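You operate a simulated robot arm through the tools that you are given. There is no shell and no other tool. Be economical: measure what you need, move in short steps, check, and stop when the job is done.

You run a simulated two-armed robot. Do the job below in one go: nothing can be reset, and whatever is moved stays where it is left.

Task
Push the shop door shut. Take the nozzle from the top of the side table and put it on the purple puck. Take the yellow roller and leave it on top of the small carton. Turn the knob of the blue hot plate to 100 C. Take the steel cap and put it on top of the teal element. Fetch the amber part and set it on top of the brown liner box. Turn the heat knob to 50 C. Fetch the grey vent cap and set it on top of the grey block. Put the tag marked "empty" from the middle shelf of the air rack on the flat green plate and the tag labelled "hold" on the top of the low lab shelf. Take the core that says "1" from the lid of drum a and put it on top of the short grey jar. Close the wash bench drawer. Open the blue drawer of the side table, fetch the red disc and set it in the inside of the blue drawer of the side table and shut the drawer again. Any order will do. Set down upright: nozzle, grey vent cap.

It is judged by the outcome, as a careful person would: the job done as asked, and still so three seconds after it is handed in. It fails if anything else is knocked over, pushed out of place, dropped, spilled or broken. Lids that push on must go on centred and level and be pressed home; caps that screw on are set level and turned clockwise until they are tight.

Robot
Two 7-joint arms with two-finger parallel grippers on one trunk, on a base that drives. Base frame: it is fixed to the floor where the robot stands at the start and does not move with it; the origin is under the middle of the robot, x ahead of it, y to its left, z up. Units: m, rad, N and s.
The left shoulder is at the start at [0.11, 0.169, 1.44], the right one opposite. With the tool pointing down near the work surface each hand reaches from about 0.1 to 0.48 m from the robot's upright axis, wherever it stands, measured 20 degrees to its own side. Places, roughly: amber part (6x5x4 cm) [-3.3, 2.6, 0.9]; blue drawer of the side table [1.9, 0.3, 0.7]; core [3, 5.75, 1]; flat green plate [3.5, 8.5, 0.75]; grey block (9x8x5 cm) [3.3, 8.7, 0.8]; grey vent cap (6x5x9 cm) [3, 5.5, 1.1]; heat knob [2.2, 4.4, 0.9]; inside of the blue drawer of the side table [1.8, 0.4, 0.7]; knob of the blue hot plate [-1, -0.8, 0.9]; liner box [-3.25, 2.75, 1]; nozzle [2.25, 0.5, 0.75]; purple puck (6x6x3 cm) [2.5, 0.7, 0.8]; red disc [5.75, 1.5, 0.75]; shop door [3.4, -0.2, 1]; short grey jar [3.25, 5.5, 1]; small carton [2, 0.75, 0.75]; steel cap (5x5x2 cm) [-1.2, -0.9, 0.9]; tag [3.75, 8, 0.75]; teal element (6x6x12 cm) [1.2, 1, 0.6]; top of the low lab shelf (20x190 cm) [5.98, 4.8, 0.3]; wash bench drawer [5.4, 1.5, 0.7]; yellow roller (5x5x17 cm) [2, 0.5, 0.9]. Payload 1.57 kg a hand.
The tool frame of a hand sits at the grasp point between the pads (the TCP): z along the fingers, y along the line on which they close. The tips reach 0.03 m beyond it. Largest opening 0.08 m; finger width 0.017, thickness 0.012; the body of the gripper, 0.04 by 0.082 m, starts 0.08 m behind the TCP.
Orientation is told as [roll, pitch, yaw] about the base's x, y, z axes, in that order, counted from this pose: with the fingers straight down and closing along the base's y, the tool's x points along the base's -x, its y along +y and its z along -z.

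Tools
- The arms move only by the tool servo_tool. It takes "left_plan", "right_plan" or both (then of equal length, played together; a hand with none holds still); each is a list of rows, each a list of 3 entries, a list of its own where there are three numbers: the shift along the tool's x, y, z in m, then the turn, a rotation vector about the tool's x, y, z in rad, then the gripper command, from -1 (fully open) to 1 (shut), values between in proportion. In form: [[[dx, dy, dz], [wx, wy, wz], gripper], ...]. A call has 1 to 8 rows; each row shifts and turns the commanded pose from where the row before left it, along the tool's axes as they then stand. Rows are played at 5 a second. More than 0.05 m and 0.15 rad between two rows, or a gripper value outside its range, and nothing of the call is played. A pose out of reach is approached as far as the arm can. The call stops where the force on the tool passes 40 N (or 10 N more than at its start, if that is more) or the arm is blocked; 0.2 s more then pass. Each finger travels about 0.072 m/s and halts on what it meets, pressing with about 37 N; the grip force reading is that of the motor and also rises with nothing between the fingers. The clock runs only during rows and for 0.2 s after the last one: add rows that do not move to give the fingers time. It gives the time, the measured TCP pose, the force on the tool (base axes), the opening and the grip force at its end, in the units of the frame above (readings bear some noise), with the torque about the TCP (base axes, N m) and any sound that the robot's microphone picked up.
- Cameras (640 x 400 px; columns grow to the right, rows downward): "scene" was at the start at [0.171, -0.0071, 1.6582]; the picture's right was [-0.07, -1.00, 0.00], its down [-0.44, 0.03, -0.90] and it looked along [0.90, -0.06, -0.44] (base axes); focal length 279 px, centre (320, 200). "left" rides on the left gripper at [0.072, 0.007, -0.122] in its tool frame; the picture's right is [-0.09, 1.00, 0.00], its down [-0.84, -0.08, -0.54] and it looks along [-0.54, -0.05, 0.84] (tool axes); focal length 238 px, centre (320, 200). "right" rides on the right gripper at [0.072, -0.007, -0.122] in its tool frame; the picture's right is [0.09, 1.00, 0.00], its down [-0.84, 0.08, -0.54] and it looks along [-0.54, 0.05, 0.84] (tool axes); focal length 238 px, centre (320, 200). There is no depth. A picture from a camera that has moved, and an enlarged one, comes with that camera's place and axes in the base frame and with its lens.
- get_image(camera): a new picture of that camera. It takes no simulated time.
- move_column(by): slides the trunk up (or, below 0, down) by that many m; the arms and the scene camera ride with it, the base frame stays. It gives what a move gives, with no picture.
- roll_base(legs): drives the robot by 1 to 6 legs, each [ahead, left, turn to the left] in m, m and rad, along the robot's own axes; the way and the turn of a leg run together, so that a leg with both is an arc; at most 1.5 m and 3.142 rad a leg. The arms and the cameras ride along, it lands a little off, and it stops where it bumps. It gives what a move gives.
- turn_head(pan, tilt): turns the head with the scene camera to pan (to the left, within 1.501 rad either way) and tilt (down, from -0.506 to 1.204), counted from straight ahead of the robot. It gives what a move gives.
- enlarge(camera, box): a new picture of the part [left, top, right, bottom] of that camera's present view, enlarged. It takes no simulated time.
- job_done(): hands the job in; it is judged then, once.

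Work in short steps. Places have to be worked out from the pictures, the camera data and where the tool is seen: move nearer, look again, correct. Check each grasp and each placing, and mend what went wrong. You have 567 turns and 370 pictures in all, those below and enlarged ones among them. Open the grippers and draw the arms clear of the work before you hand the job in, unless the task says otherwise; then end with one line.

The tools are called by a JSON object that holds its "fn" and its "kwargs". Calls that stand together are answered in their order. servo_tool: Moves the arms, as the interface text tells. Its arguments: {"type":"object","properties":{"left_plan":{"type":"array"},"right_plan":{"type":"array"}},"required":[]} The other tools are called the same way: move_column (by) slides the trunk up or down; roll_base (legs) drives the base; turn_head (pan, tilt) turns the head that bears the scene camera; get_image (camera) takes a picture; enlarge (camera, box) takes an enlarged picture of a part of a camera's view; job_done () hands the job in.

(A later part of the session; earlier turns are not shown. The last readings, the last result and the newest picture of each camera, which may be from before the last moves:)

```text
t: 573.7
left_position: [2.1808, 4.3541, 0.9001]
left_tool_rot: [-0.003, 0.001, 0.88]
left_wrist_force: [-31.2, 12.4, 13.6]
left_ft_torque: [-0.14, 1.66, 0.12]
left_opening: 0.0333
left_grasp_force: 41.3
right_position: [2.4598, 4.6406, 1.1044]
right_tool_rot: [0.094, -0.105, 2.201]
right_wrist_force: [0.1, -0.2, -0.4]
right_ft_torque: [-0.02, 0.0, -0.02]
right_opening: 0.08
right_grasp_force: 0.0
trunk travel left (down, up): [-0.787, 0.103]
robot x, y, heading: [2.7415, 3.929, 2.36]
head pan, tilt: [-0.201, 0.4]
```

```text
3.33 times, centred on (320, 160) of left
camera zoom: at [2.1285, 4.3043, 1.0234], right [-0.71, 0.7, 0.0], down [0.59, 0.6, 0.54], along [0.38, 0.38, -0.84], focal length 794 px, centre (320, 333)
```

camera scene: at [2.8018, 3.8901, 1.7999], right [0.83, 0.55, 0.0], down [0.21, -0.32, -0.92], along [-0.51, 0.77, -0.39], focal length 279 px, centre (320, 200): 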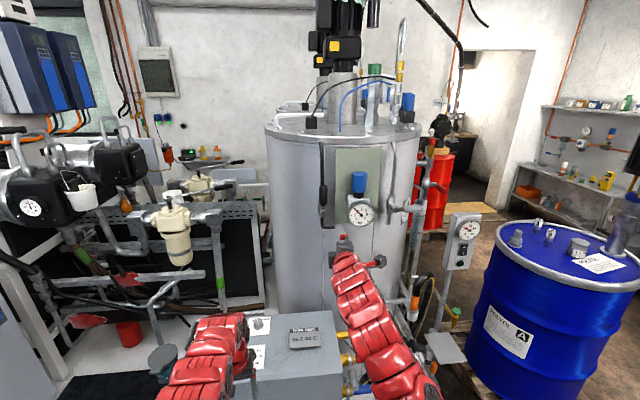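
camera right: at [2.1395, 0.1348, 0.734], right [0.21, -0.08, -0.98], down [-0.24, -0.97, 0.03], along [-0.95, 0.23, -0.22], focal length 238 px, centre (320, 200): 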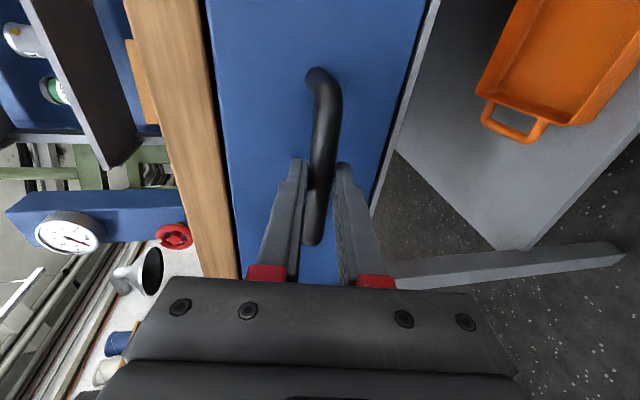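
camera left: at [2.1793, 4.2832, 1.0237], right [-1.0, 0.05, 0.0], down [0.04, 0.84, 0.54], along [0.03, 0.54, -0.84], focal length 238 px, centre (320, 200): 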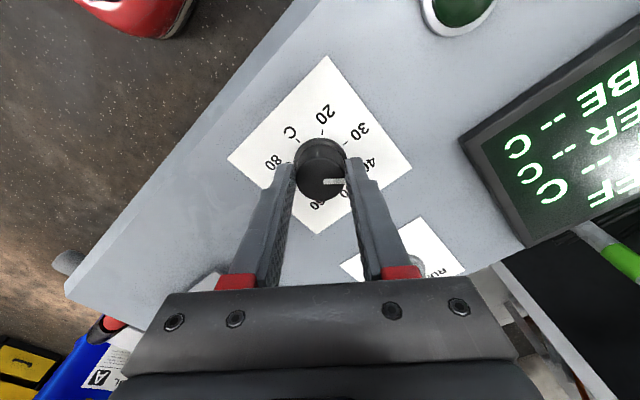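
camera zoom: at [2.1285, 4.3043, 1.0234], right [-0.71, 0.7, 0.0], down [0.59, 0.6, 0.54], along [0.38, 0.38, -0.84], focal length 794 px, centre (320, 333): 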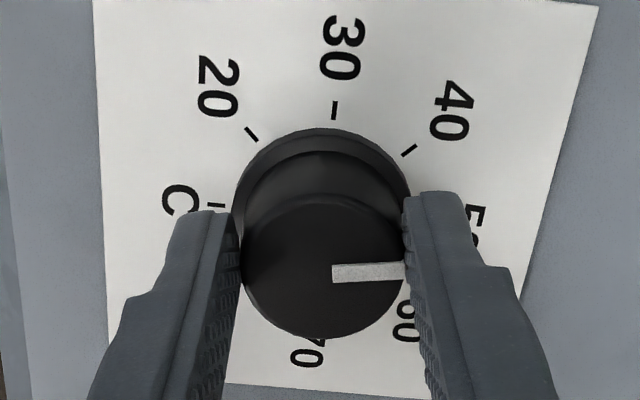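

{"fn": "servo_tool", "kwargs": {"left_plan": [[[0, 0, 0], [0, 0, 0.08], 0.7], [[0, 0, 0], [0, 0, 0], 0.7], [[0, 0, 0], [0, 0, 0], 0.2], [[0, 0, 0], [0, 0, 0], -0.5], [[0, 0, 0], [0, 0, 0], -0.5], [[0, 0, 0], [0, 0, 0], -0.5]]}}

{"fn": "move_column", "kwargs": {"by": 0.07}}

{"fn": "enlarge", "kwargs": {"camera": "left", "box": [240, 60, 400, 180]}}

```text
t: 575.1
left_position: [2.1863, 4.3544, 0.9017]
left_tool_rot: [-0.009, 0.003, 0.799]
left_wrist_force: [-0.4, -0.7, -1.2]
left_ft_torque: [-0.02, -0.01, 0.01]
left_opening: 0.0598
left_grasp_force: 0.0
right_position: [2.4631, 4.6408, 1.1044]
right_tool_rot: [0.093, -0.107, 2.201]
right_wrist_force: [-0.4, 0.0, 0.2]
right_ft_torque: [0.03, 0.04, 0.02]
right_opening: 0.0801
right_grasp_force: 0.0
trunk travel left (down, up): [-0.787, 0.103]
robot x, y, heading: [2.7399, 3.9327, 2.355]
head pan, tilt: [-0.201, 0.4]
```

```text
t: 576.2
left_position: [2.1852, 4.3535, 0.9711]
left_tool_rot: [-0.01, 0.002, 0.8]
left_wrist_force: [-0.2, 0.9, -0.1]
left_ft_torque: [0.0, -0.03, 0.04]
left_opening: 0.0601
left_grasp_force: 0.0
right_position: [2.4616, 4.641, 1.1748]
right_tool_rot: [0.095, -0.108, 2.202]
right_wrist_force: [0.9, -1.0, 0.4]
right_ft_torque: [0.01, 0.02, 0.02]
right_opening: 0.0799
right_grasp_force: 0.0
trunk travel left (down, up): [-0.857, 0.033]
robot x, y, heading: [2.7382, 3.9309, 2.359]
head pan, tilt: [-0.201, 0.4]
```

```text
3.33 times, centred on (320, 120) of left
camera zoom: at [2.1286, 4.3083, 1.0932], right [-0.65, 0.76, -0.01], down [0.64, 0.55, 0.54], along [0.41, 0.35, -0.84], focal length 794 px, centre (320, 467)
```

zoom: 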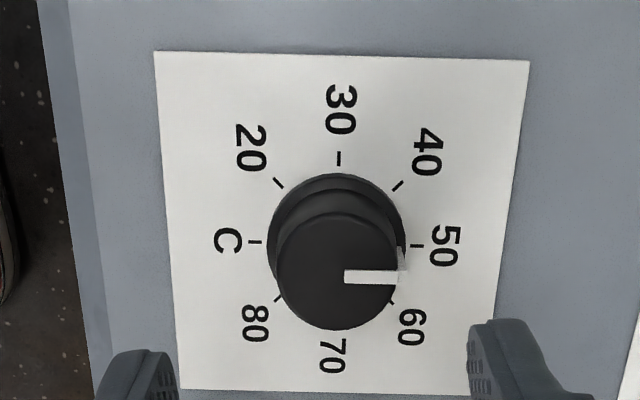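

The pointer stands on 50. I back away, restore the left wrist, and turn toward drum A.

{"fn": "roll_base", "kwargs": {"legs": [[-0.35, 0, 0]]}}

{"fn": "servo_tool", "kwargs": {"left_plan": [[[0, 0, 0], [0, 0, -0.15], -1], [[0, 0, 0], [0, 0, -0.15], -1], [[0, 0, 0], [0, 0, -0.15], -1], [[0, 0, 0], [0, 0, -0.15], -1], [[0, 0, 0], [0, 0, -0.15], -1], [[0, 0, 0], [0, 0, -0.15], -1], [[0, 0, 0], [0, 0, -0.15], -1], [[0, 0, 0], [0, 0, -0.15], -1]], "right_plan": [[[0, 0, 0], [-0.05, 0.05, 0], -1], [[0, 0, 0], [-0.045, 0.053, 0.1], -1], [[0, 0, 0], [0, 0, 0], -1], [[0, 0, 0], [0, 0, 0], -1], [[0, 0, 0], [0, 0, 0], -1], [[0, 0, 0], [0, 0, 0], -1], [[0, 0, 0], [0, 0, 0], -1], [[0, 0, 0], [0, 0, 0], -1]]}}

{"fn": "servo_tool", "kwargs": {"left_plan": [[[0, 0, 0], [0, 0, -0.15], -1], [[0, 0, 0], [0, 0, -0.15], -1], [[0, 0, 0], [0, 0, -0.05], -1], [[0, 0, 0], [0, 0, 0], -1]]}}

{"fn": "turn_head", "kwargs": {"pan": -0.9, "tilt": 0.5}}

{"fn": "get_image", "kwargs": {"camera": "scene"}}

```text
t: 578.4
left_position: [2.4264, 4.1127, 0.9699]
left_tool_rot: [-0.007, 0.001, 0.802]
left_wrist_force: [-0.2, 0.2, -0.2]
left_ft_torque: [-0.02, 0.0, -0.02]
left_opening: 0.0599
left_grasp_force: 0.1
right_position: [2.7009, 4.4006, 1.1737]
right_tool_rot: [0.094, -0.106, 2.204]
right_wrist_force: [-0.8, -0.3, 0.2]
right_ft_torque: [-0.01, 0.01, 0.0]
right_opening: 0.08
right_grasp_force: 0.1
trunk travel left (down, up): [-0.857, 0.033]
robot x, y, heading: [2.9801, 3.6887, 2.357]
head pan, tilt: [-0.201, 0.4]
```

```text
t: 580.2
left_position: [2.4256, 4.1113, 0.9702]
left_tool_rot: [-0.002, 0.007, 2.005]
left_wrist_force: [0.0, 0.1, -0.3]
left_ft_torque: [0.01, 0.01, -0.02]
left_opening: 0.0799
left_grasp_force: 0.1
right_position: [2.6956, 4.3978, 1.1753]
right_tool_rot: [0.168, -0.063, 2.159]
right_wrist_force: [0.2, 0.4, -0.3]
right_ft_torque: [-0.02, -0.01, -0.01]
right_opening: 0.0799
right_grasp_force: 0.2
right hand out of reach, approached as far as the arm can: row 1, 2
trunk travel left (down, up): [-0.857, 0.033]
robot x, y, heading: [2.9779, 3.6913, 2.356]
head pan, tilt: [-0.201, 0.4]
```

```text
t: 581.2
left_position: [2.4254, 4.1129, 0.9713]
left_tool_rot: [0.0, 0.006, 2.353]
left_wrist_force: [1.0, 0.4, 0.2]
left_ft_torque: [0.01, -0.02, 0.01]
left_opening: 0.0799
left_grasp_force: 0.2
right_position: [2.697, 4.3988, 1.1766]
right_tool_rot: [0.169, -0.061, 2.157]
right_wrist_force: [-0.4, 0.6, -0.4]
right_ft_torque: [-0.01, -0.02, -0.02]
right_opening: 0.0797
right_grasp_force: 0.1
trunk travel left (down, up): [-0.857, 0.033]
robot x, y, heading: [2.9781, 3.685, 2.356]
head pan, tilt: [-0.201, 0.4]
```

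```text
t: 582.3
left_position: [2.4271, 4.1126, 0.9703]
left_tool_rot: [0.001, 0.007, 2.352]
left_wrist_force: [-0.7, 0.1, 0.7]
left_ft_torque: [-0.01, 0.03, 0.03]
left_opening: 0.0799
left_grasp_force: 0.1
right_position: [2.6967, 4.3981, 1.1767]
right_tool_rot: [0.168, -0.062, 2.159]
right_wrist_force: [0.9, -0.5, 0.1]
right_ft_torque: [0.0, -0.01, 0.0]
right_opening: 0.0802
right_grasp_force: 0.0
trunk travel left (down, up): [-0.857, 0.033]
robot x, y, heading: [2.9813, 3.6881, 2.36]
head pan, tilt: [-0.901, 0.499]
```

```text
173 pictures are left
camera scene: at [2.9306, 3.8361, 1.7576], right [0.99, -0.11, 0.0], down [-0.05, -0.48, -0.88], along [0.1, 0.87, -0.48], focal length 279 px, centre (320, 200)
```

scene: 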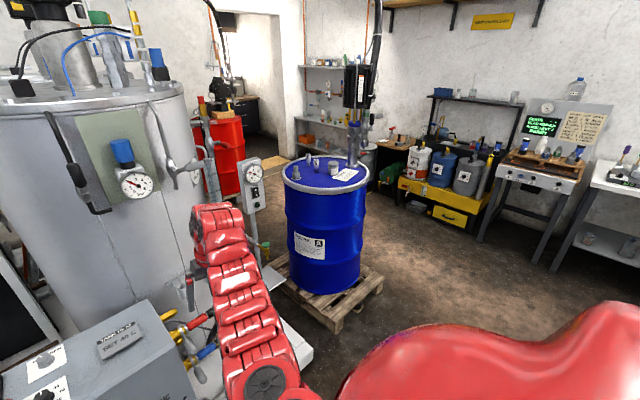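

{"fn": "servo_tool", "kwargs": {"right_plan": [[[0.01, 0, 0.01], [0.085, 0.031, 0], -1], [[0.01, 0, 0.01], [0.083, 0.031, -0.1], -1], [[0, 0, 0], [0, 0, -0.1], -1], [[0, 0, 0], [0, 0, 0], -1]]}}

{"fn": "enlarge", "kwargs": {"camera": "scene", "box": [260, 130, 390, 260]}}

```text
t: 583.3
left_position: [2.426, 4.1113, 0.9704]
left_tool_rot: [0.0, 0.006, 2.354]
left_wrist_force: [-0.6, -0.5, -0.3]
left_ft_torque: [0.01, -0.02, 0.03]
left_opening: 0.0799
left_grasp_force: 0.1
right_position: [2.7506, 4.3779, 1.1305]
right_tool_rot: [-0.006, -0.004, 2.366]
right_wrist_force: [0.3, -0.1, -0.1]
right_ft_torque: [0.02, 0.01, 0.0]
right_opening: 0.0799
right_grasp_force: 0.2
right hand out of reach, approached as far as the arm can: row 1
trunk travel left (down, up): [-0.857, 0.033]
robot x, y, heading: [2.9779, 3.6879, 2.359]
head pan, tilt: [-0.901, 0.499]
```

```text
3.08 times, centred on (325, 195) of scene
camera zoom: at [2.9305, 3.8355, 1.7577], right [0.99, -0.11, 0.0], down [-0.05, -0.48, -0.88], along [0.1, 0.87, -0.48], focal length 858 px, centre (305, 215)
```

zoom: 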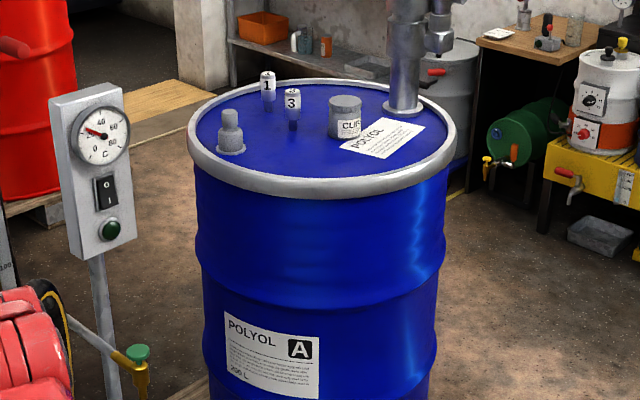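

Drum A's lid holds the vent cap, cores "1" and "3" and the CLIPS jar (lid z≈1.0). The pallet keeps me back, so I put the right hand into the tilted, camera-up posture for reach.

{"fn": "servo_tool", "kwargs": {"right_plan": [[[0, 0, 0], [0, -0.15, 0], -1], [[0, 0, 0], [0, -0.15, 0], -1], [[0, 0, 0], [0, -0.15, 0], -1], [[0, 0, 0], [0, -0.15, 0], -1], [[0, 0, 0], [0, -0.15, 0], -1], [[0, 0, 0], [0, -0.15, 0], -1], [[0, 0, 0], [0, -0.15, 0], -1], [[0, 0, 0], [0, 0, 0], -1]]}}

{"fn": "servo_tool", "kwargs": {"right_plan": [[[0, 0, 0], [0, 0, -0.15], -1], [[0, 0, 0], [0, 0, -0.15], -1], [[0, 0, 0], [0, 0, -0.15], -1], [[0, 0, 0], [0, 0, -0.15], -1], [[0, 0, 0], [0, 0, -0.15], -1], [[0, 0, 0], [0, 0, -0.15], -1], [[0, 0, 0], [0, 0, -0.15], -1], [[0, 0, 0], [0, 0, -0.15], -1]]}}

{"fn": "servo_tool", "kwargs": {"right_plan": [[[0, 0, 0], [0, 0, -0.15], -1], [[0, 0, 0], [0, 0, -0.15], -1], [[0, 0, 0], [0, 0, -0.15], -1], [[0, 0, 0], [0, 0, -0.15], -1], [[0, 0, 0], [0, 0, -0.15], -1], [[0, 0, 0], [0, 0, -0.15], -1], [[0, 0, 0], [0, 0, -0.15], -1], [[0, 0, 0], [0, 0, -0.15], -1]]}}

{"fn": "servo_tool", "kwargs": {"right_plan": [[[0, 0, 0], [0, 0, -0.15], -1], [[0, 0, 0], [0, 0, -0.15], -1], [[0, 0, 0], [0, 0, -0.15], -1], [[0, 0, 0], [0, 0, -0.15], -1], [[0, 0, 0], [0, 0, -0.142], -1], [[0, 0, 0], [0, 0, 0], -1]]}}

```text
t: 585.1
left_position: [2.426, 4.1126, 0.9698]
left_tool_rot: [0.001, 0.007, 2.353]
left_wrist_force: [-0.9, -0.4, 0.6]
left_ft_torque: [-0.02, 0.0, 0.02]
left_opening: 0.0801
left_grasp_force: 0.0
right_position: [2.7474, 4.4515, 1.1242]
right_tool_rot: [-0.006, -1.057, 2.37]
right_wrist_force: [-0.2, 1.0, -0.1]
right_ft_torque: [-0.02, 0.01, -0.02]
right_opening: 0.0798
right_grasp_force: 0.1
right hand out of reach, approached as far as the arm can: row 2, 3, 4, 5, 6
trunk travel left (down, up): [-0.857, 0.033]
robot x, y, heading: [2.9775, 3.6902, 2.361]
head pan, tilt: [-0.901, 0.499]
```

```text
t: 586.9
left_position: [2.4245, 4.1122, 0.971]
left_tool_rot: [0.0, 0.008, 2.352]
left_wrist_force: [-0.1, 0.9, -0.5]
left_ft_torque: [-0.01, 0.02, 0.01]
left_opening: 0.0799
left_grasp_force: 0.0
right_position: [2.7489, 4.4504, 1.1231]
right_tool_rot: [-1.023, -0.313, -2.535]
right_wrist_force: [0.2, 0.7, 0.1]
right_ft_torque: [-0.02, -0.04, 0.0]
right_opening: 0.0799
right_grasp_force: 0.1
trunk travel left (down, up): [-0.857, 0.033]
robot x, y, heading: [2.9752, 3.685, 2.365]
head pan, tilt: [-0.901, 0.499]
```

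```text
t: 588.7
left_position: [2.4241, 4.113, 0.9697]
left_tool_rot: [0.001, 0.007, 2.353]
left_wrist_force: [-0.4, -0.1, 0.8]
left_ft_torque: [0.0, 0.0, 0.0]
left_opening: 0.0804
left_grasp_force: 0.1
right_position: [2.7484, 4.4497, 1.1221]
right_tool_rot: [-0.867, 0.7, -1.851]
right_wrist_force: [-0.2, -0.1, 0.2]
right_ft_torque: [0.02, -0.02, 0.01]
right_opening: 0.0799
right_grasp_force: 0.0
trunk travel left (down, up): [-0.857, 0.033]
robot x, y, heading: [2.9808, 3.6903, 2.357]
head pan, tilt: [-0.901, 0.499]
```

```text
t: 590.1
left_position: [2.4254, 4.1137, 0.9702]
left_tool_rot: [0.002, 0.007, 2.353]
left_wrist_force: [0.2, -0.5, 0.2]
left_ft_torque: [0.0, 0.03, 0.02]
left_opening: 0.08
left_grasp_force: 0.0
right_position: [2.7496, 4.4501, 1.1229]
right_tool_rot: [0.009, 1.052, -0.77]
right_wrist_force: [-0.6, 0.7, 0.0]
right_ft_torque: [0.0, 0.0, 0.02]
right_opening: 0.0802
right_grasp_force: 0.1
trunk travel left (down, up): [-0.857, 0.033]
robot x, y, heading: [2.9796, 3.6885, 2.362]
head pan, tilt: [-0.901, 0.499]
```

Right hand ready. I also swing the left hand far out to the left so it clears the drum.

{"fn": "servo_tool", "kwargs": {"left_plan": [[[0.01, 0.045, 0], [0, 0, 0], -1], [[0.01, 0.045, 0], [0, 0, 0], -1], [[0.015, 0.045, 0], [0, 0, 0], -1], [[0.015, 0.045, 0], [0, 0, 0], -1], [[0.02, 0.04, 0], [0, 0, 0], -1], [[0.02, 0.04, 0], [0, 0, 0], -1], [[0.02, 0.04, 0], [0, 0, 0], -1], [[0.02, 0.04, 0], [0, 0, 0], -1]]}}

{"fn": "servo_tool", "kwargs": {"right_plan": [[[0, 0, 0], [0, 0.148, 0], -1], [[0, 0, 0], [0, 0, 0], -1]]}}

```text
t: 591.9
left_position: [2.2784, 3.7803, 0.9724]
left_tool_rot: [0.0, 0.006, 2.353]
left_wrist_force: [1.0, -0.1, -0.5]
left_ft_torque: [0.02, 0.01, 0.04]
left_opening: 0.0798
left_grasp_force: 0.0
right_position: [2.7506, 4.4498, 1.1237]
right_tool_rot: [0.005, 1.054, -0.772]
right_wrist_force: [0.0, -0.4, -0.6]
right_ft_torque: [-0.01, 0.01, 0.0]
right_opening: 0.08
right_grasp_force: 0.1
trunk travel left (down, up): [-0.857, 0.033]
robot x, y, heading: [2.981, 3.6932, 2.36]
head pan, tilt: [-0.901, 0.499]
```

```text
t: 592.5
left_position: [2.2776, 3.7797, 0.9727]
left_tool_rot: [0.001, 0.007, 2.352]
left_wrist_force: [-0.2, 0.0, -0.3]
left_ft_torque: [0.02, 0.02, -0.01]
left_opening: 0.08
left_grasp_force: 0.0
right_position: [2.7485, 4.45, 1.1234]
right_tool_rot: [0.009, 1.202, -0.769]
right_wrist_force: [-0.3, -0.1, -0.2]
right_ft_torque: [0.02, 0.05, 0.0]
right_opening: 0.0799
right_grasp_force: 0.0
trunk travel left (down, up): [-0.857, 0.033]
robot x, y, heading: [2.9791, 3.6875, 2.36]
head pan, tilt: [-0.901, 0.499]
```

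{"fn": "roll_base", "kwargs": {"legs": [[0.1, -1.4, 0], [0, 0, 0.14]]}}

{"fn": "turn_head", "kwargs": {"pan": -0.2, "tilt": 0.7}}

{"fn": "get_image", "kwargs": {"camera": "scene"}}

```text
t: 600.2
left_position: [3.2232, 4.7726, 0.9734]
left_tool_rot: [0.001, 0.005, 2.468]
left_wrist_force: [0.1, -0.4, 0.9]
left_ft_torque: [0.0, -0.01, 0.01]
left_opening: 0.08
left_grasp_force: 0.1
right_position: [3.6133, 5.4924, 1.1232]
right_tool_rot: [0.007, 1.199, -0.653]
right_wrist_force: [-0.2, 0.1, -0.1]
right_ft_torque: [0.01, 0.0, 0.01]
right_opening: 0.08
right_grasp_force: 0.0
trunk travel left (down, up): [-0.857, 0.033]
robot x, y, heading: [3.9273, 4.7633, 2.475]
head pan, tilt: [-0.901, 0.499]
```

```text
t: 601.3
left_position: [3.2244, 4.7714, 0.9732]
left_tool_rot: [0.003, 0.006, 2.469]
left_wrist_force: [0.5, -0.4, -0.2]
left_ft_torque: [-0.01, 0.0, -0.01]
left_opening: 0.0802
left_grasp_force: 0.1
right_position: [3.6139, 5.4913, 1.1231]
right_tool_rot: [0.008, 1.2, -0.652]
right_wrist_force: [-0.9, 0.6, 0.0]
right_ft_torque: [0.02, 0.0, -0.01]
right_opening: 0.0801
right_grasp_force: 0.1
trunk travel left (down, up): [-0.857, 0.033]
robot x, y, heading: [3.931, 4.7635, 2.48]
head pan, tilt: [-0.201, 0.7]
```

```text
171 pictures are left
camera scene: at [3.8116, 4.8768, 1.7399], right [0.76, 0.65, 0.0], down [0.42, -0.49, -0.77], along [-0.5, 0.58, -0.64], focal length 279 px, centre (320, 200)
```

scene: 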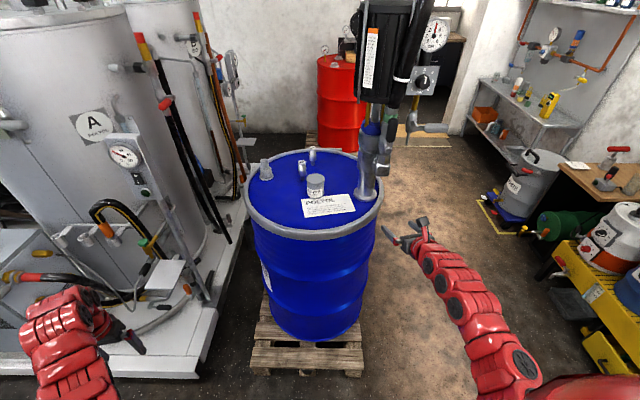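

The robot's body proved narrow, so I can approach the pallet closely. I first bring the right hand inward and up, then lower the trunk for reach.

{"fn": "servo_tool", "kwargs": {"left_plan": [[[0, -0.035, 0], [0, 0, 0], -1], [[0, -0.035, 0], [0, 0, 0], -1], [[0, 0, 0], [0, 0, 0], -1], [[0, 0, 0], [0, 0, 0], -1], [[0, 0, 0], [0, 0, 0], -1], [[0, 0, 0], [0, 0, 0], -1], [[0, 0, 0], [0, 0, 0], -1], [[0, 0, 0], [0, 0, 0], -1]], "right_plan": [[[0, -0.045, 0], [0, 0, 0], -1], [[0, -0.045, 0], [0, 0, 0], -1], [[0, -0.045, 0], [0, 0, 0], -1], [[0.03, -0.035, -0.011], [0, 0, 0], -1], [[0.044, 0, -0.017], [0, 0, 0], -1], [[0.044, 0, -0.017], [0, 0, 0], -1], [[0.044, 0, -0.017], [0, 0, 0], -1], [[0.044, 0, -0.017], [0, 0, 0], -1]]}}

{"fn": "servo_tool", "kwargs": {"right_plan": [[[0.044, 0, -0.017], [0, 0, 0], -1], [[0.04, 0, -0.017], [0, 0, 0], -1], [[0, 0, 0], [0, 0, 0], -1]]}}

{"fn": "move_column", "kwargs": {"by": -0.25}}

```text
t: 603.1
left_position: [3.2671, 4.8266, 0.9717]
left_tool_rot: [0.003, 0.007, 2.468]
left_wrist_force: [-0.6, 1.2, -0.2]
left_ft_torque: [0.01, 0.01, -0.01]
left_opening: 0.0798
left_grasp_force: 0.0
right_position: [3.5078, 5.3591, 1.3421]
right_tool_rot: [0.007, 1.199, -0.657]
right_wrist_force: [-0.7, 0.6, 0.0]
right_ft_torque: [-0.01, -0.01, -0.01]
right_opening: 0.0799
right_grasp_force: 0.0
trunk travel left (down, up): [-0.857, 0.033]
robot x, y, heading: [3.9355, 4.7626, 2.479]
head pan, tilt: [-0.201, 0.7]
```

```text
t: 603.9
left_position: [3.2681, 4.8267, 0.9717]
left_tool_rot: [0.002, 0.007, 2.47]
left_wrist_force: [-0.6, -0.4, 0.3]
left_ft_torque: [0.01, -0.01, -0.03]
left_opening: 0.08
left_grasp_force: 0.0
right_position: [3.5088, 5.3546, 1.4327]
right_tool_rot: [0.007, 1.202, -0.653]
right_wrist_force: [-0.4, 0.3, 0.8]
right_ft_torque: [-0.01, -0.03, -0.01]
right_opening: 0.0799
right_grasp_force: 0.1
trunk travel left (down, up): [-0.857, 0.033]
robot x, y, heading: [3.9307, 4.7637, 2.47]
head pan, tilt: [-0.201, 0.7]
```

```text
t: 606.5
left_position: [3.2676, 4.825, 0.7214]
left_tool_rot: [0.002, 0.007, 2.471]
left_wrist_force: [-0.1, 0.4, 0.8]
left_ft_torque: [0.02, 0.02, -0.01]
left_opening: 0.0797
left_grasp_force: 0.1
right_position: [3.5102, 5.3538, 1.1819]
right_tool_rot: [0.008, 1.202, -0.653]
right_wrist_force: [0.1, 0.2, 0.2]
right_ft_torque: [-0.01, 0.02, 0.0]
right_opening: 0.08
right_grasp_force: 0.0
trunk travel left (down, up): [-0.607, 0.283]
robot x, y, heading: [3.9317, 4.76, 2.473]
head pan, tilt: [-0.201, 0.7]
```

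{"fn": "roll_base", "kwargs": {"legs": [[0.28, 0, 0]]}}

{"fn": "get_image", "kwargs": {"camera": "right"}}

{"fn": "get_image", "kwargs": {"camera": "scene"}}

```text
t: 608.5
left_position: [3.048, 5.0004, 0.7224]
left_tool_rot: [0.002, 0.007, 2.471]
left_wrist_force: [-1.0, 0.6, 0.0]
left_ft_torque: [0.0, -0.01, 0.0]
left_opening: 0.0799
left_grasp_force: 0.2
right_position: [3.289, 5.5283, 1.1813]
right_tool_rot: [0.011, 1.202, -0.653]
right_wrist_force: [-0.2, 0.0, 0.1]
right_ft_torque: [-0.02, -0.01, 0.01]
right_opening: 0.0799
right_grasp_force: 0.1
trunk travel left (down, up): [-0.607, 0.283]
robot x, y, heading: [3.7107, 4.9353, 2.475]
head pan, tilt: [-0.201, 0.7]
```

```text
170 pictures are left
camera right: at [3.3552, 5.4697, 1.2935], right [0.58, 0.81, 0.09], down [0.69, -0.43, -0.58], along [-0.43, 0.4, -0.81], focal length 238 px, centre (320, 200)
```

right: 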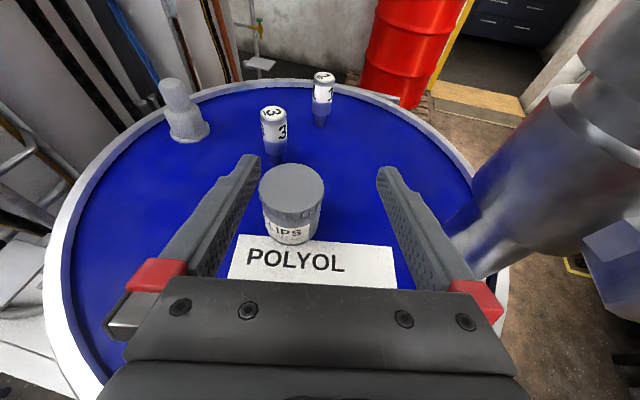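

```text
169 pictures are left
camera scene: at [3.5908, 5.05, 1.4898], right [0.76, 0.65, 0.0], down [0.42, -0.49, -0.76], along [-0.49, 0.58, -0.64], focal length 279 px, centre (320, 200)
```

scene: 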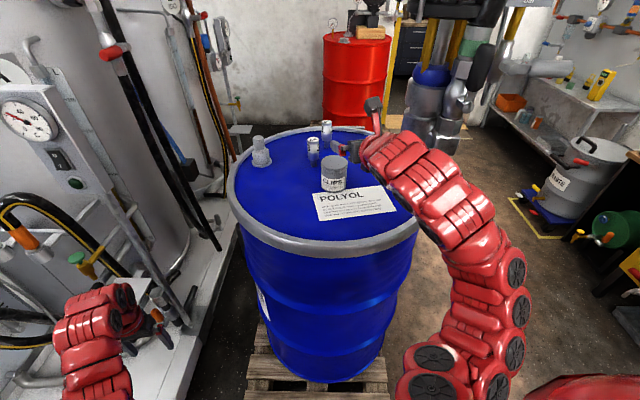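

Core 1 stands 31 cm ahead of the hand. I yaw the hand slightly so its wrist clears core 3 and the jar, and advance the base 0.12 m.

{"fn": "servo_tool", "kwargs": {"right_plan": [[[0, 0, 0], [0.093, 0, -0.036], -1], [[0, 0, 0], [0.093, 0, -0.036], -1], [[0, 0, 0], [0, 0, 0], -1]]}}

{"fn": "roll_base", "kwargs": {"legs": [[0.12, 0, 0]]}}

{"fn": "get_image", "kwargs": {"camera": "right"}}

```text
t: 609.2
left_position: [3.0472, 4.9989, 0.7233]
left_tool_rot: [0.0, 0.007, 2.469]
left_wrist_force: [-1.0, 0.1, -0.4]
left_ft_torque: [0.01, 0.01, -0.04]
left_opening: 0.08
left_grasp_force: 0.1
right_position: [3.2891, 5.5282, 1.1837]
right_tool_rot: [0.007, 1.201, -0.455]
right_wrist_force: [-0.4, -0.7, -0.1]
right_ft_torque: [0.03, -0.02, -0.01]
right_opening: 0.0798
right_grasp_force: 0.3
trunk travel left (down, up): [-0.607, 0.283]
robot x, y, heading: [3.7104, 4.9327, 2.478]
head pan, tilt: [-0.201, 0.7]
```

```text
t: 610.5
left_position: [2.9523, 5.0734, 0.722]
left_tool_rot: [0.001, 0.006, 2.468]
left_wrist_force: [0.0, 0.2, 0.3]
left_ft_torque: [-0.01, 0.0, 0.0]
left_opening: 0.0799
left_grasp_force: 0.2
right_position: [3.1942, 5.6034, 1.1815]
right_tool_rot: [0.008, 1.2, -0.454]
right_wrist_force: [-0.6, 0.0, -0.8]
right_ft_torque: [0.0, 0.02, 0.01]
right_opening: 0.0801
right_grasp_force: 0.0
trunk travel left (down, up): [-0.607, 0.283]
robot x, y, heading: [3.6153, 5.0092, 2.475]
head pan, tilt: [-0.201, 0.7]
```

```text
168 pictures are left
camera right: at [3.2713, 5.5583, 1.2936], right [0.41, 0.91, 0.09], down [0.76, -0.29, -0.58], along [-0.5, 0.31, -0.81], focal length 238 px, centre (320, 200)
```

right: 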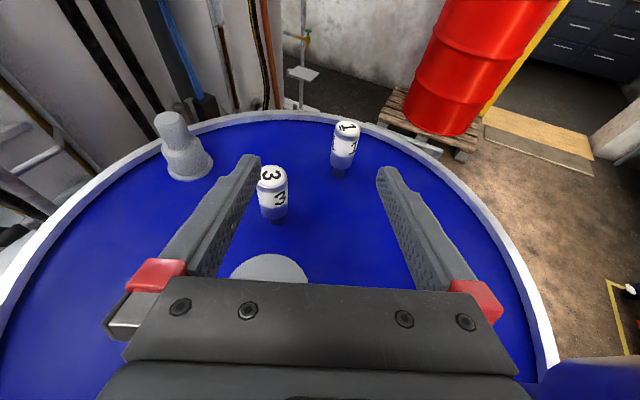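

{"fn": "servo_tool", "kwargs": {"right_plan": [[[0.016, 0.0108, 0.0415], [0, 0, 0], -1], [[0.016, 0.0108, 0.0415], [0, 0, 0], -1], [[0.016, 0.0108, 0.0415], [0, 0, 0], -1], [[0.016, 0.0108, 0.0415], [0, 0, 0], -1], [[0, 0, 0], [0, 0, 0], -1]]}}

{"fn": "get_image", "kwargs": {"camera": "right"}}

```text
t: 611.7
left_position: [2.9514, 5.074, 0.7233]
left_tool_rot: [0.002, 0.005, 2.467]
left_wrist_force: [0.6, -0.5, -0.4]
left_ft_torque: [0.0, 0.03, -0.01]
left_opening: 0.0798
left_grasp_force: 0.1
right_position: [3.055, 5.7223, 1.183]
right_tool_rot: [0.011, 1.201, -0.452]
right_wrist_force: [0.5, 0.0, -0.3]
right_ft_torque: [-0.02, 0.02, 0.0]
right_opening: 0.08
right_grasp_force: 0.0
trunk travel left (down, up): [-0.607, 0.283]
robot x, y, heading: [3.6177, 5.0127, 2.473]
head pan, tilt: [-0.201, 0.7]
```

```text
167 pictures are left
camera right: at [3.132, 5.6765, 1.2939], right [0.41, 0.91, 0.09], down [0.76, -0.29, -0.58], along [-0.5, 0.31, -0.81], focal length 238 px, centre (320, 200)
```

right: 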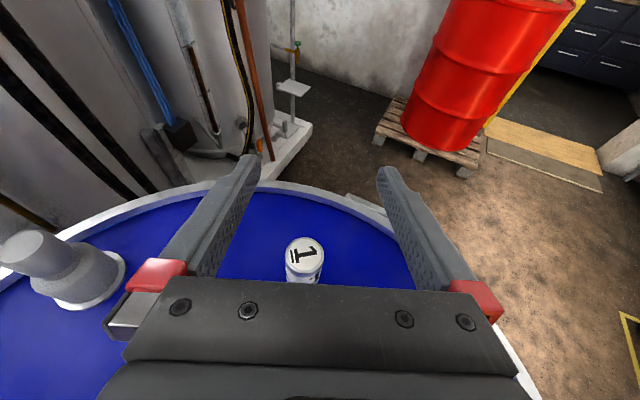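

Core 1 is right below between the fingers. Descend 12 cm and grip.

{"fn": "servo_tool", "kwargs": {"right_plan": [[[-0.0373, -0.006, 0.0144], [0, 0, 0], -1], [[-0.0373, 0, 0.0144], [0, 0, 0], -1], [[-0.0373, 0, 0.0144], [0, 0, 0], -1], [[0, 0, 0], [0, 0, 0], -1]]}}

{"fn": "get_image", "kwargs": {"camera": "right"}}

{"fn": "enlarge", "kwargs": {"camera": "scene", "box": [220, 80, 460, 230]}}

```text
t: 612.7
left_position: [2.9529, 5.0737, 0.7216]
left_tool_rot: [0.002, 0.007, 2.469]
left_wrist_force: [-0.9, 0.2, 0.5]
left_ft_torque: [0.0, -0.02, 0.0]
left_opening: 0.0801
left_grasp_force: 0.1
right_position: [3.051, 5.7166, 1.0622]
right_tool_rot: [0.008, 1.201, -0.454]
right_wrist_force: [0.2, 0.5, -0.9]
right_ft_torque: [0.0, 0.02, -0.02]
right_opening: 0.08
right_grasp_force: 0.0
trunk travel left (down, up): [-0.607, 0.283]
robot x, y, heading: [3.6168, 5.0057, 2.474]
head pan, tilt: [-0.201, 0.7]
```

```text
166 pictures are left
camera right: at [3.1278, 5.6713, 1.1731], right [0.41, 0.91, 0.09], down [0.76, -0.29, -0.58], along [-0.5, 0.31, -0.81], focal length 238 px, centre (320, 200)
```

right: 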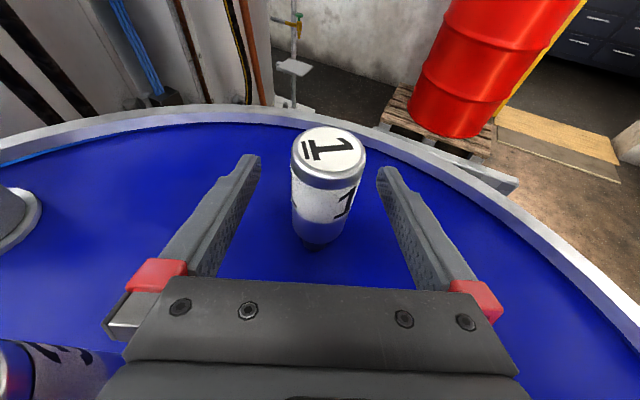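

```text
2.67 times, centred on (340, 155) of scene
camera zoom: at [3.4966, 5.1241, 1.4899], right [0.76, 0.65, 0.0], down [0.42, -0.49, -0.76], along [-0.49, 0.58, -0.64], focal length 744 px, centre (267, 320)
```

zoom: 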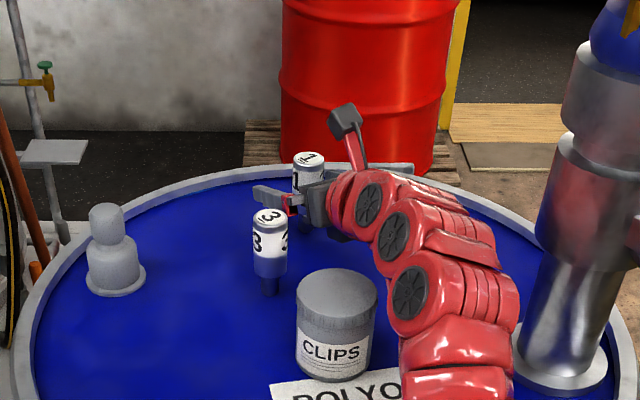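

{"fn": "servo_tool", "kwargs": {"right_plan": [[[0, 0.004, 0], [0, 0, 0], -0.5], [[0, 0, 0], [0, 0, 0], 0], [[0, 0, 0], [0, 0, 0], 0.4], [[0, 0, 0], [0, 0, 0], 0.5], [[0, 0, 0], [0, 0, 0], 0.5]]}}

{"fn": "servo_tool", "kwargs": {"right_plan": [[[0.02, 0, -0.0077], [0, 0, 0], 0.5], [[0.0373, 0, -0.0144], [0, 0, 0], 0.5], [[0.0373, 0, -0.0144], [0, 0, 0], 0.5], [[0.0373, 0, -0.0144], [0, 0, 0], 0.5], [[0, 0, 0], [0, 0, 0], 0.5]]}}

{"fn": "get_image", "kwargs": {"camera": "right"}}

```text
t: 613.9
left_position: [2.9517, 5.0739, 0.7222]
left_tool_rot: [0.002, 0.007, 2.468]
left_wrist_force: [0.3, 0.0, -0.2]
left_ft_torque: [-0.03, 0.0, -0.01]
left_opening: 0.0799
left_grasp_force: 0.1
right_position: [3.0533, 5.7198, 1.063]
right_tool_rot: [0.009, 1.201, -0.455]
right_wrist_force: [0.0, 0.7, 0.8]
right_ft_torque: [-0.02, 0.05, -0.01]
right_opening: 0.0324
right_grasp_force: 36.9
trunk travel left (down, up): [-0.607, 0.283]
robot x, y, heading: [3.6148, 5.0076, 2.472]
head pan, tilt: [-0.201, 0.7]
```

```text
t: 615.1
left_position: [2.9528, 5.0738, 0.7211]
left_tool_rot: [0.003, 0.007, 2.467]
left_wrist_force: [0.9, -0.1, 0.9]
left_ft_torque: [0.01, 0.01, 0.0]
left_opening: 0.0799
left_grasp_force: 0.1
right_position: [3.0524, 5.7206, 1.2048]
right_tool_rot: [0.006, 1.197, -0.456]
right_wrist_force: [0.1, -0.8, -2.9]
right_ft_torque: [0.0, 0.03, 0.0]
right_opening: 0.0325
right_grasp_force: 36.6
trunk travel left (down, up): [-0.607, 0.283]
robot x, y, heading: [3.6153, 5.011, 2.479]
head pan, tilt: [-0.201, 0.7]
```

```text
164 pictures are left
camera right: at [3.1293, 5.6755, 1.3158], right [0.41, 0.91, 0.09], down [0.76, -0.29, -0.58], along [-0.5, 0.31, -0.81], focal length 238 px, centre (320, 200)
```

right: 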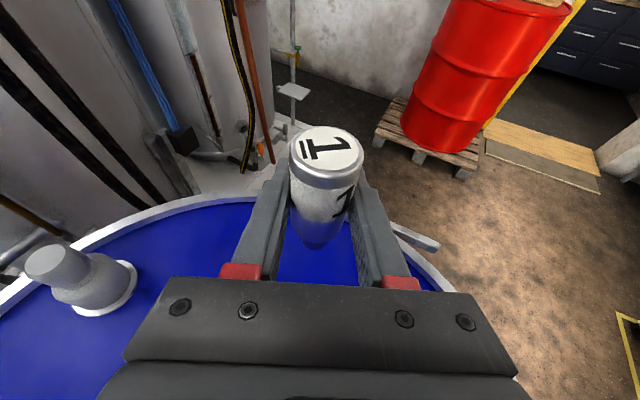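

Core 1 held upright. The jar's lid centre is at about (3.210, 5.556). I move the base back 0.22 m to bring the core over it.

{"fn": "roll_base", "kwargs": {"legs": [[-0.22, 0.03, 0]]}}

{"fn": "get_image", "kwargs": {"camera": "right"}}

{"fn": "enlarge", "kwargs": {"camera": "scene", "box": [240, 80, 440, 230]}}

```text
t: 616.8
left_position: [3.1093, 4.9165, 0.7226]
left_tool_rot: [0.002, 0.008, 2.463]
left_wrist_force: [-0.1, 0.0, 0.2]
left_ft_torque: [0.0, 0.04, 0.0]
left_opening: 0.08
left_grasp_force: 0.0
right_position: [3.2135, 5.5609, 1.2054]
right_tool_rot: [0.007, 1.201, -0.463]
right_wrist_force: [-0.2, -0.3, -2.6]
right_ft_torque: [-0.01, 0.02, 0.01]
right_opening: 0.0326
right_grasp_force: 37.8
trunk travel left (down, up): [-0.607, 0.283]
robot x, y, heading: [3.7695, 4.8493, 2.471]
head pan, tilt: [-0.201, 0.7]
```

```text
163 pictures are left
camera right: at [3.2906, 5.5154, 1.3164], right [0.42, 0.9, 0.09], down [0.76, -0.29, -0.58], along [-0.5, 0.31, -0.81], focal length 238 px, centre (320, 200)
```

right: 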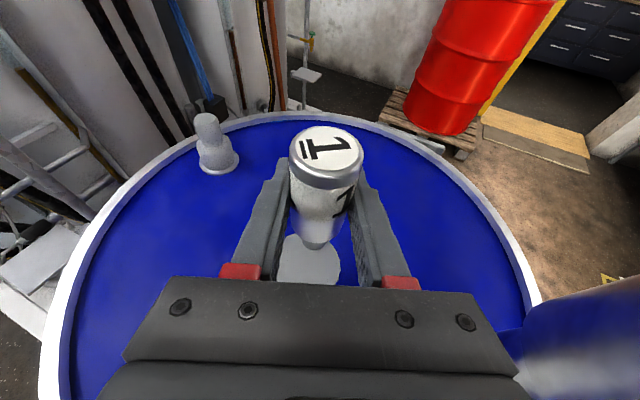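

```text
2.67 times, centred on (340, 155) of scene
camera zoom: at [3.654, 4.9625, 1.4899], right [0.77, 0.64, 0.0], down [0.41, -0.49, -0.76], along [-0.49, 0.59, -0.64], focal length 744 px, centre (267, 320)
```

zoom: 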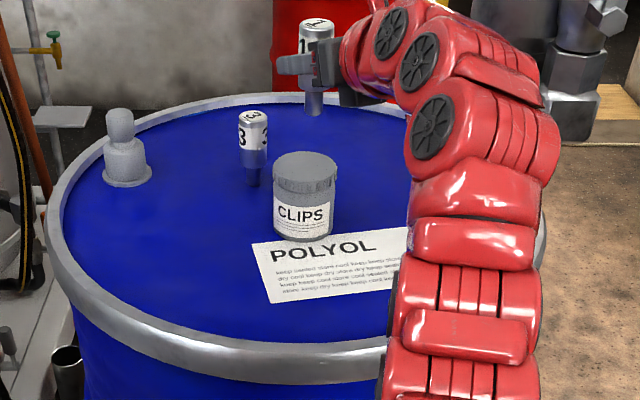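

The core is right over the jar lid. Lower in steps to contact.

{"fn": "servo_tool", "kwargs": {"right_plan": [[[-0.0187, 0, 0.0072], [0, 0, 0], 0.5], [[-0.0112, 0, 0.0043], [0, 0, 0], 0.5], [[0, 0, 0], [0, 0, 0], 0.5]]}}

{"fn": "enlarge", "kwargs": {"camera": "right", "box": [240, 180, 400, 300]}}

{"fn": "enlarge", "kwargs": {"camera": "scene", "box": [270, 80, 420, 180]}}

```text
t: 617.6
left_position: [3.1106, 4.9161, 0.7214]
left_tool_rot: [0.0, 0.007, 2.463]
left_wrist_force: [0.0, -0.3, -0.2]
left_ft_torque: [0.0, 0.0, -0.04]
left_opening: 0.08
left_grasp_force: 0.1
right_position: [3.2128, 5.5608, 1.1717]
right_tool_rot: [0.006, 1.2, -0.462]
right_wrist_force: [0.6, 0.1, -2.5]
right_ft_torque: [0.04, 0.03, -0.01]
right_opening: 0.0326
right_grasp_force: 37.1
trunk travel left (down, up): [-0.607, 0.283]
robot x, y, heading: [3.7717, 4.8489, 2.469]
head pan, tilt: [-0.201, 0.7]
```

```text
3.33 times, centred on (320, 240) of right
camera zoom: at [3.2901, 5.5164, 1.2836], right [0.42, 0.9, 0.09], down [0.76, -0.29, -0.58], along [-0.5, 0.31, -0.81], focal length 794 px, centre (320, 67)
```

zoom: 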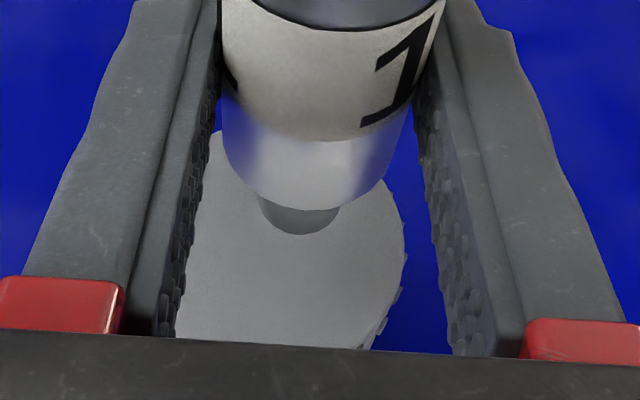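

```text
4.00 times, centred on (345, 130) of scene
camera zoom: at [3.6534, 4.9632, 1.4898], right [0.77, 0.64, 0.0], down [0.41, -0.49, -0.76], along [-0.49, 0.59, -0.64], focal length 1116 px, centre (220, 480)
```

zoom: 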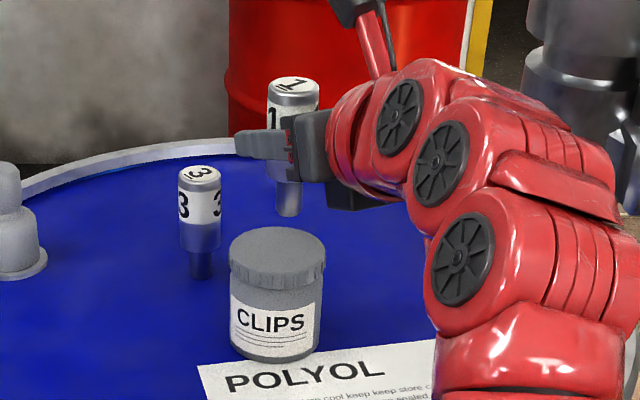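

Stub and lid centre agree within a few mm. Lower further until contact.

{"fn": "servo_tool", "kwargs": {"right_plan": [[[-0.014, -0.003, 0.0054], [0, 0, 0], 0.5], [[-0.0056, 0, 0.0022], [0, 0, 0], 0.5], [[-0.0047, 0, 0.0018], [0, 0, 0], 0.5], [[-0.0037, 0, 0.0014], [0, 0, 0], 0.5], [[-0.0028, 0, 0.0011], [0, 0, 0], 0.5], [[-0.0028, 0, 0.0011], [0, 0, 0], 0.5], [[0, 0, 0], [0, 0, 0], 0.5]]}}

{"fn": "enlarge", "kwargs": {"camera": "scene", "box": [270, 80, 420, 180]}}

```text
t: 619.2
left_position: [3.1111, 4.9144, 0.7217]
left_tool_rot: [0.001, 0.006, 2.462]
left_wrist_force: [0.0, 0.2, 1.6]
left_ft_torque: [0.01, 0.0, -0.02]
left_opening: 0.0801
left_grasp_force: 0.0
right_position: [3.2136, 5.5571, 1.1416]
right_tool_rot: [0.013, 1.21, -0.458]
right_wrist_force: [-5.2, 5.1, 22.4]
right_ft_torque: [0.15, 0.15, 0.0]
right_opening: 0.0327
right_grasp_force: 37.0
trunk travel left (down, up): [-0.607, 0.283]
robot x, y, heading: [3.7734, 4.8465, 2.473]
head pan, tilt: [-0.201, 0.7]
```

```text
4.00 times, centred on (345, 130) of scene
camera zoom: at [3.6551, 4.9606, 1.4905], right [0.77, 0.64, 0.0], down [0.41, -0.49, -0.77], along [-0.49, 0.59, -0.64], focal length 1116 px, centre (220, 480)
```

zoom: 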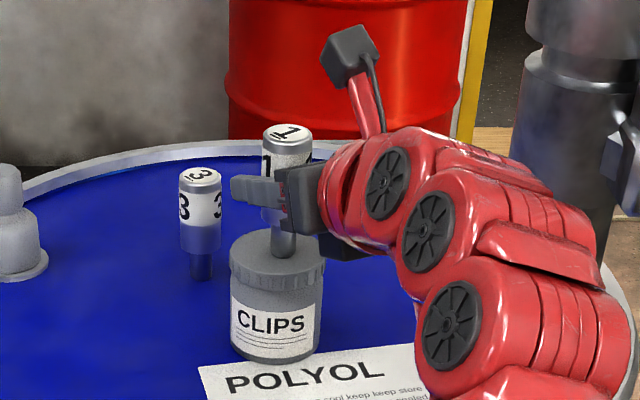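

In contact, standing on the lid near its centre. Ease, open, and lift away.

{"fn": "servo_tool", "kwargs": {"right_plan": [[[0.0015, 0, -0.0006], [0, 0, 0], 0.4], [[0, 0, 0], [0, 0, 0], 0.1], [[0, 0, 0], [0, 0, 0], -0.3], [[0, 0, 0], [0, 0, 0], -0.8], [[0, 0, 0], [0, 0, 0], -1], [[0, 0, 0], [0, 0, 0], -1]]}}

{"fn": "enlarge", "kwargs": {"camera": "scene", "box": [270, 80, 420, 180]}}

```text
t: 620.6
left_position: [3.1092, 4.9147, 0.7227]
left_tool_rot: [0.001, 0.007, 2.463]
left_wrist_force: [0.5, 0.2, -0.6]
left_ft_torque: [0.01, -0.03, 0.0]
left_opening: 0.0802
left_grasp_force: 0.1
right_position: [3.2128, 5.5573, 1.1378]
right_tool_rot: [0.007, 1.201, -0.462]
right_wrist_force: [0.4, 0.1, 0.6]
right_ft_torque: [0.02, -0.03, 0.0]
right_opening: 0.0799
right_grasp_force: 0.0
trunk travel left (down, up): [-0.607, 0.283]
robot x, y, heading: [3.7731, 4.8483, 2.471]
head pan, tilt: [-0.201, 0.7]
```

```text
4.00 times, centred on (345, 130) of scene
camera zoom: at [3.6539, 4.9627, 1.4899], right [0.77, 0.64, 0.0], down [0.41, -0.49, -0.76], along [-0.49, 0.59, -0.64], focal length 1116 px, centre (220, 480)
```

zoom: 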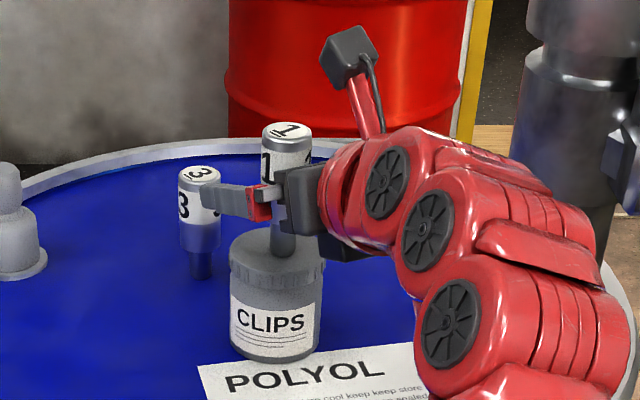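

{"fn": "servo_tool", "kwargs": {"right_plan": [[[0.0187, 0, -0.0072], [0, 0, 0], -1], [[0.0373, 0, -0.0144], [0, 0, 0], -1], [[0.0373, 0, -0.0144], [0, 0, 0], -1], [[0, 0, 0], [0, 0, 0], -1]]}}

{"fn": "get_image", "kwargs": {"camera": "right"}}

```text
t: 621.6
left_position: [3.1096, 4.9155, 0.7221]
left_tool_rot: [0.002, 0.007, 2.464]
left_wrist_force: [0.5, -0.2, 0.1]
left_ft_torque: [-0.01, 0.01, 0.03]
left_opening: 0.0799
left_grasp_force: 0.1
right_position: [3.2121, 5.5584, 1.2378]
right_tool_rot: [0.008, 1.199, -0.46]
right_wrist_force: [-0.8, 0.6, -0.1]
right_ft_torque: [0.02, 0.03, 0.0]
right_opening: 0.08
right_grasp_force: 0.0
trunk travel left (down, up): [-0.607, 0.283]
robot x, y, heading: [3.7722, 4.8474, 2.468]
head pan, tilt: [-0.201, 0.7]
```

```text
157 pictures are left
camera right: at [3.2885, 5.5136, 1.3493], right [0.42, 0.9, 0.09], down [0.76, -0.29, -0.58], along [-0.5, 0.31, -0.81], focal length 238 px, centre (320, 200)
```

right: 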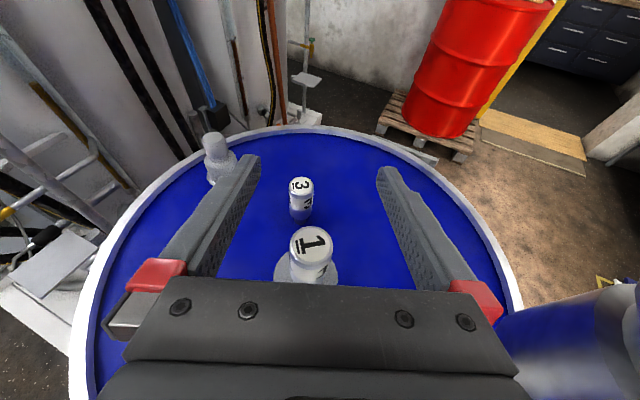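

Core 1 stands on the jar. Now the vent cap: I shift the hand left at this height, then advance the base.

{"fn": "servo_tool", "kwargs": {"right_plan": [[[0, -0.045, 0], [0, 0, 0], -1], [[0, -0.045, 0], [0, 0, 0], -1], [[0, -0.045, 0], [0, 0, 0], -1], [[0, -0.036, 0], [0, 0, 0], -1], [[0, 0, 0], [0, 0, 0], -1]]}}

{"fn": "roll_base", "kwargs": {"legs": [[0.16, 0, 0]]}}

{"fn": "get_image", "kwargs": {"camera": "right"}}

{"fn": "get_image", "kwargs": {"camera": "scene"}}

```text
t: 622.8
left_position: [3.1106, 4.9161, 0.7224]
left_tool_rot: [0.003, 0.007, 2.462]
left_wrist_force: [-0.4, -0.1, -1.2]
left_ft_torque: [0.0, 0.0, 0.01]
left_opening: 0.0804
left_grasp_force: 0.1
right_position: [3.1356, 5.407, 1.2377]
right_tool_rot: [0.007, 1.2, -0.463]
right_wrist_force: [0.1, 0.0, 0.6]
right_ft_torque: [0.01, -0.01, 0.01]
right_opening: 0.0798
right_grasp_force: 0.1
trunk travel left (down, up): [-0.607, 0.283]
robot x, y, heading: [3.7754, 4.8481, 2.468]
head pan, tilt: [-0.201, 0.7]
```

```text
t: 624.2
left_position: [2.983, 5.0139, 0.7211]
left_tool_rot: [0.002, 0.007, 2.466]
left_wrist_force: [-0.8, -0.8, 0.1]
left_ft_torque: [-0.04, 0.02, -0.01]
left_opening: 0.0798
left_grasp_force: 0.1
right_position: [3.0058, 5.5055, 1.2386]
right_tool_rot: [0.007, 1.198, -0.46]
right_wrist_force: [-0.4, 0.1, -0.4]
right_ft_torque: [-0.02, 0.02, 0.01]
right_opening: 0.0801
right_grasp_force: 0.0
trunk travel left (down, up): [-0.607, 0.283]
robot x, y, heading: [3.6471, 4.9485, 2.474]
head pan, tilt: [-0.201, 0.7]
```

```text
156 pictures are left
camera right: at [3.0834, 5.4606, 1.3492], right [0.42, 0.9, 0.09], down [0.76, -0.29, -0.58], along [-0.5, 0.31, -0.81], focal length 238 px, centre (320, 200)
```

right: 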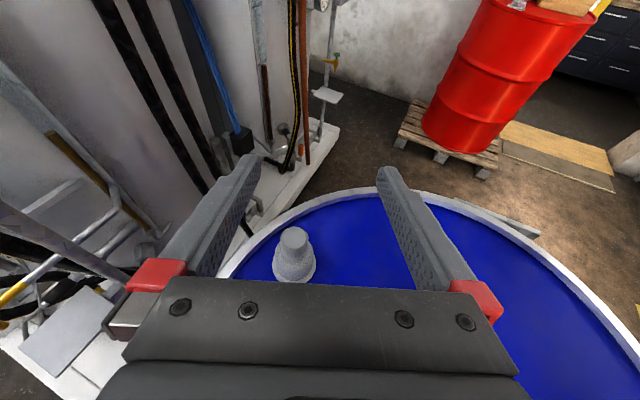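

```text
155 pictures are left
camera scene: at [3.5268, 5.0627, 1.4898], right [0.76, 0.65, 0.0], down [0.42, -0.49, -0.76], along [-0.49, 0.58, -0.64], focal length 279 px, centre (320, 200)
```

scene: 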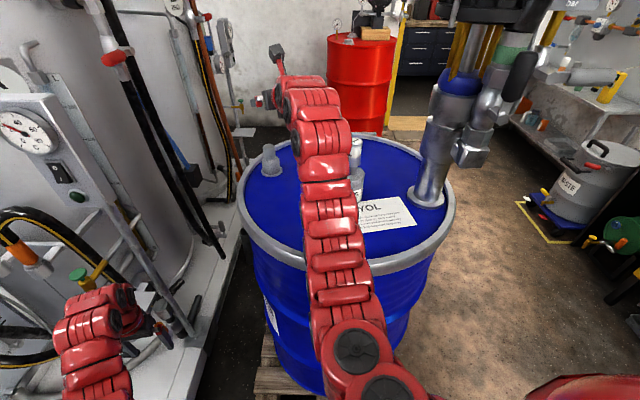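

The vent cap is 4 cm ahead and 2 cm left. Move over and descend to grip its neck.

{"fn": "servo_tool", "kwargs": {"right_plan": [[[0.0144, -0.02, 0.0373], [0, 0, 0], -1], [[-0.0373, 0, 0.0144], [0, 0, 0], -1], [[-0.0373, 0, 0.0144], [0, 0, 0], -1], [[-0.0373, 0, 0.0144], [0, 0, 0], -1], [[0, 0, 0], [0, 0, 0], -1]]}}

{"fn": "get_image", "kwargs": {"camera": "right"}}

```text
t: 625.4
left_position: [2.9829, 5.0126, 0.7219]
left_tool_rot: [0.002, 0.006, 2.466]
left_wrist_force: [-0.6, -0.7, 0.1]
left_ft_torque: [0.01, 0.02, -0.01]
left_opening: 0.0803
left_grasp_force: 0.1
right_position: [2.9924, 5.5052, 1.1058]
right_tool_rot: [0.006, 1.2, -0.46]
right_wrist_force: [0.5, -0.8, -0.1]
right_ft_torque: [0.0, -0.01, 0.02]
right_opening: 0.0801
right_grasp_force: 0.1
right hand out of reach, approached as far as the arm can: row 1
trunk travel left (down, up): [-0.607, 0.283]
robot x, y, heading: [3.6453, 4.9483, 2.471]
head pan, tilt: [-0.201, 0.7]
```

```text
154 pictures are left
camera right: at [3.0695, 5.4607, 1.2169], right [0.42, 0.91, 0.09], down [0.76, -0.29, -0.58], along [-0.5, 0.31, -0.81], focal length 238 px, centre (320, 200)
```

right: 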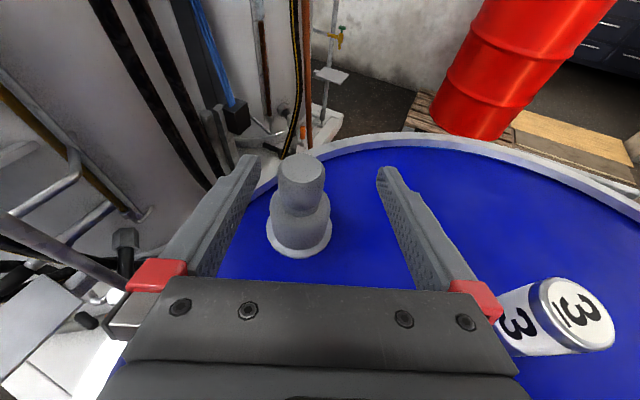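

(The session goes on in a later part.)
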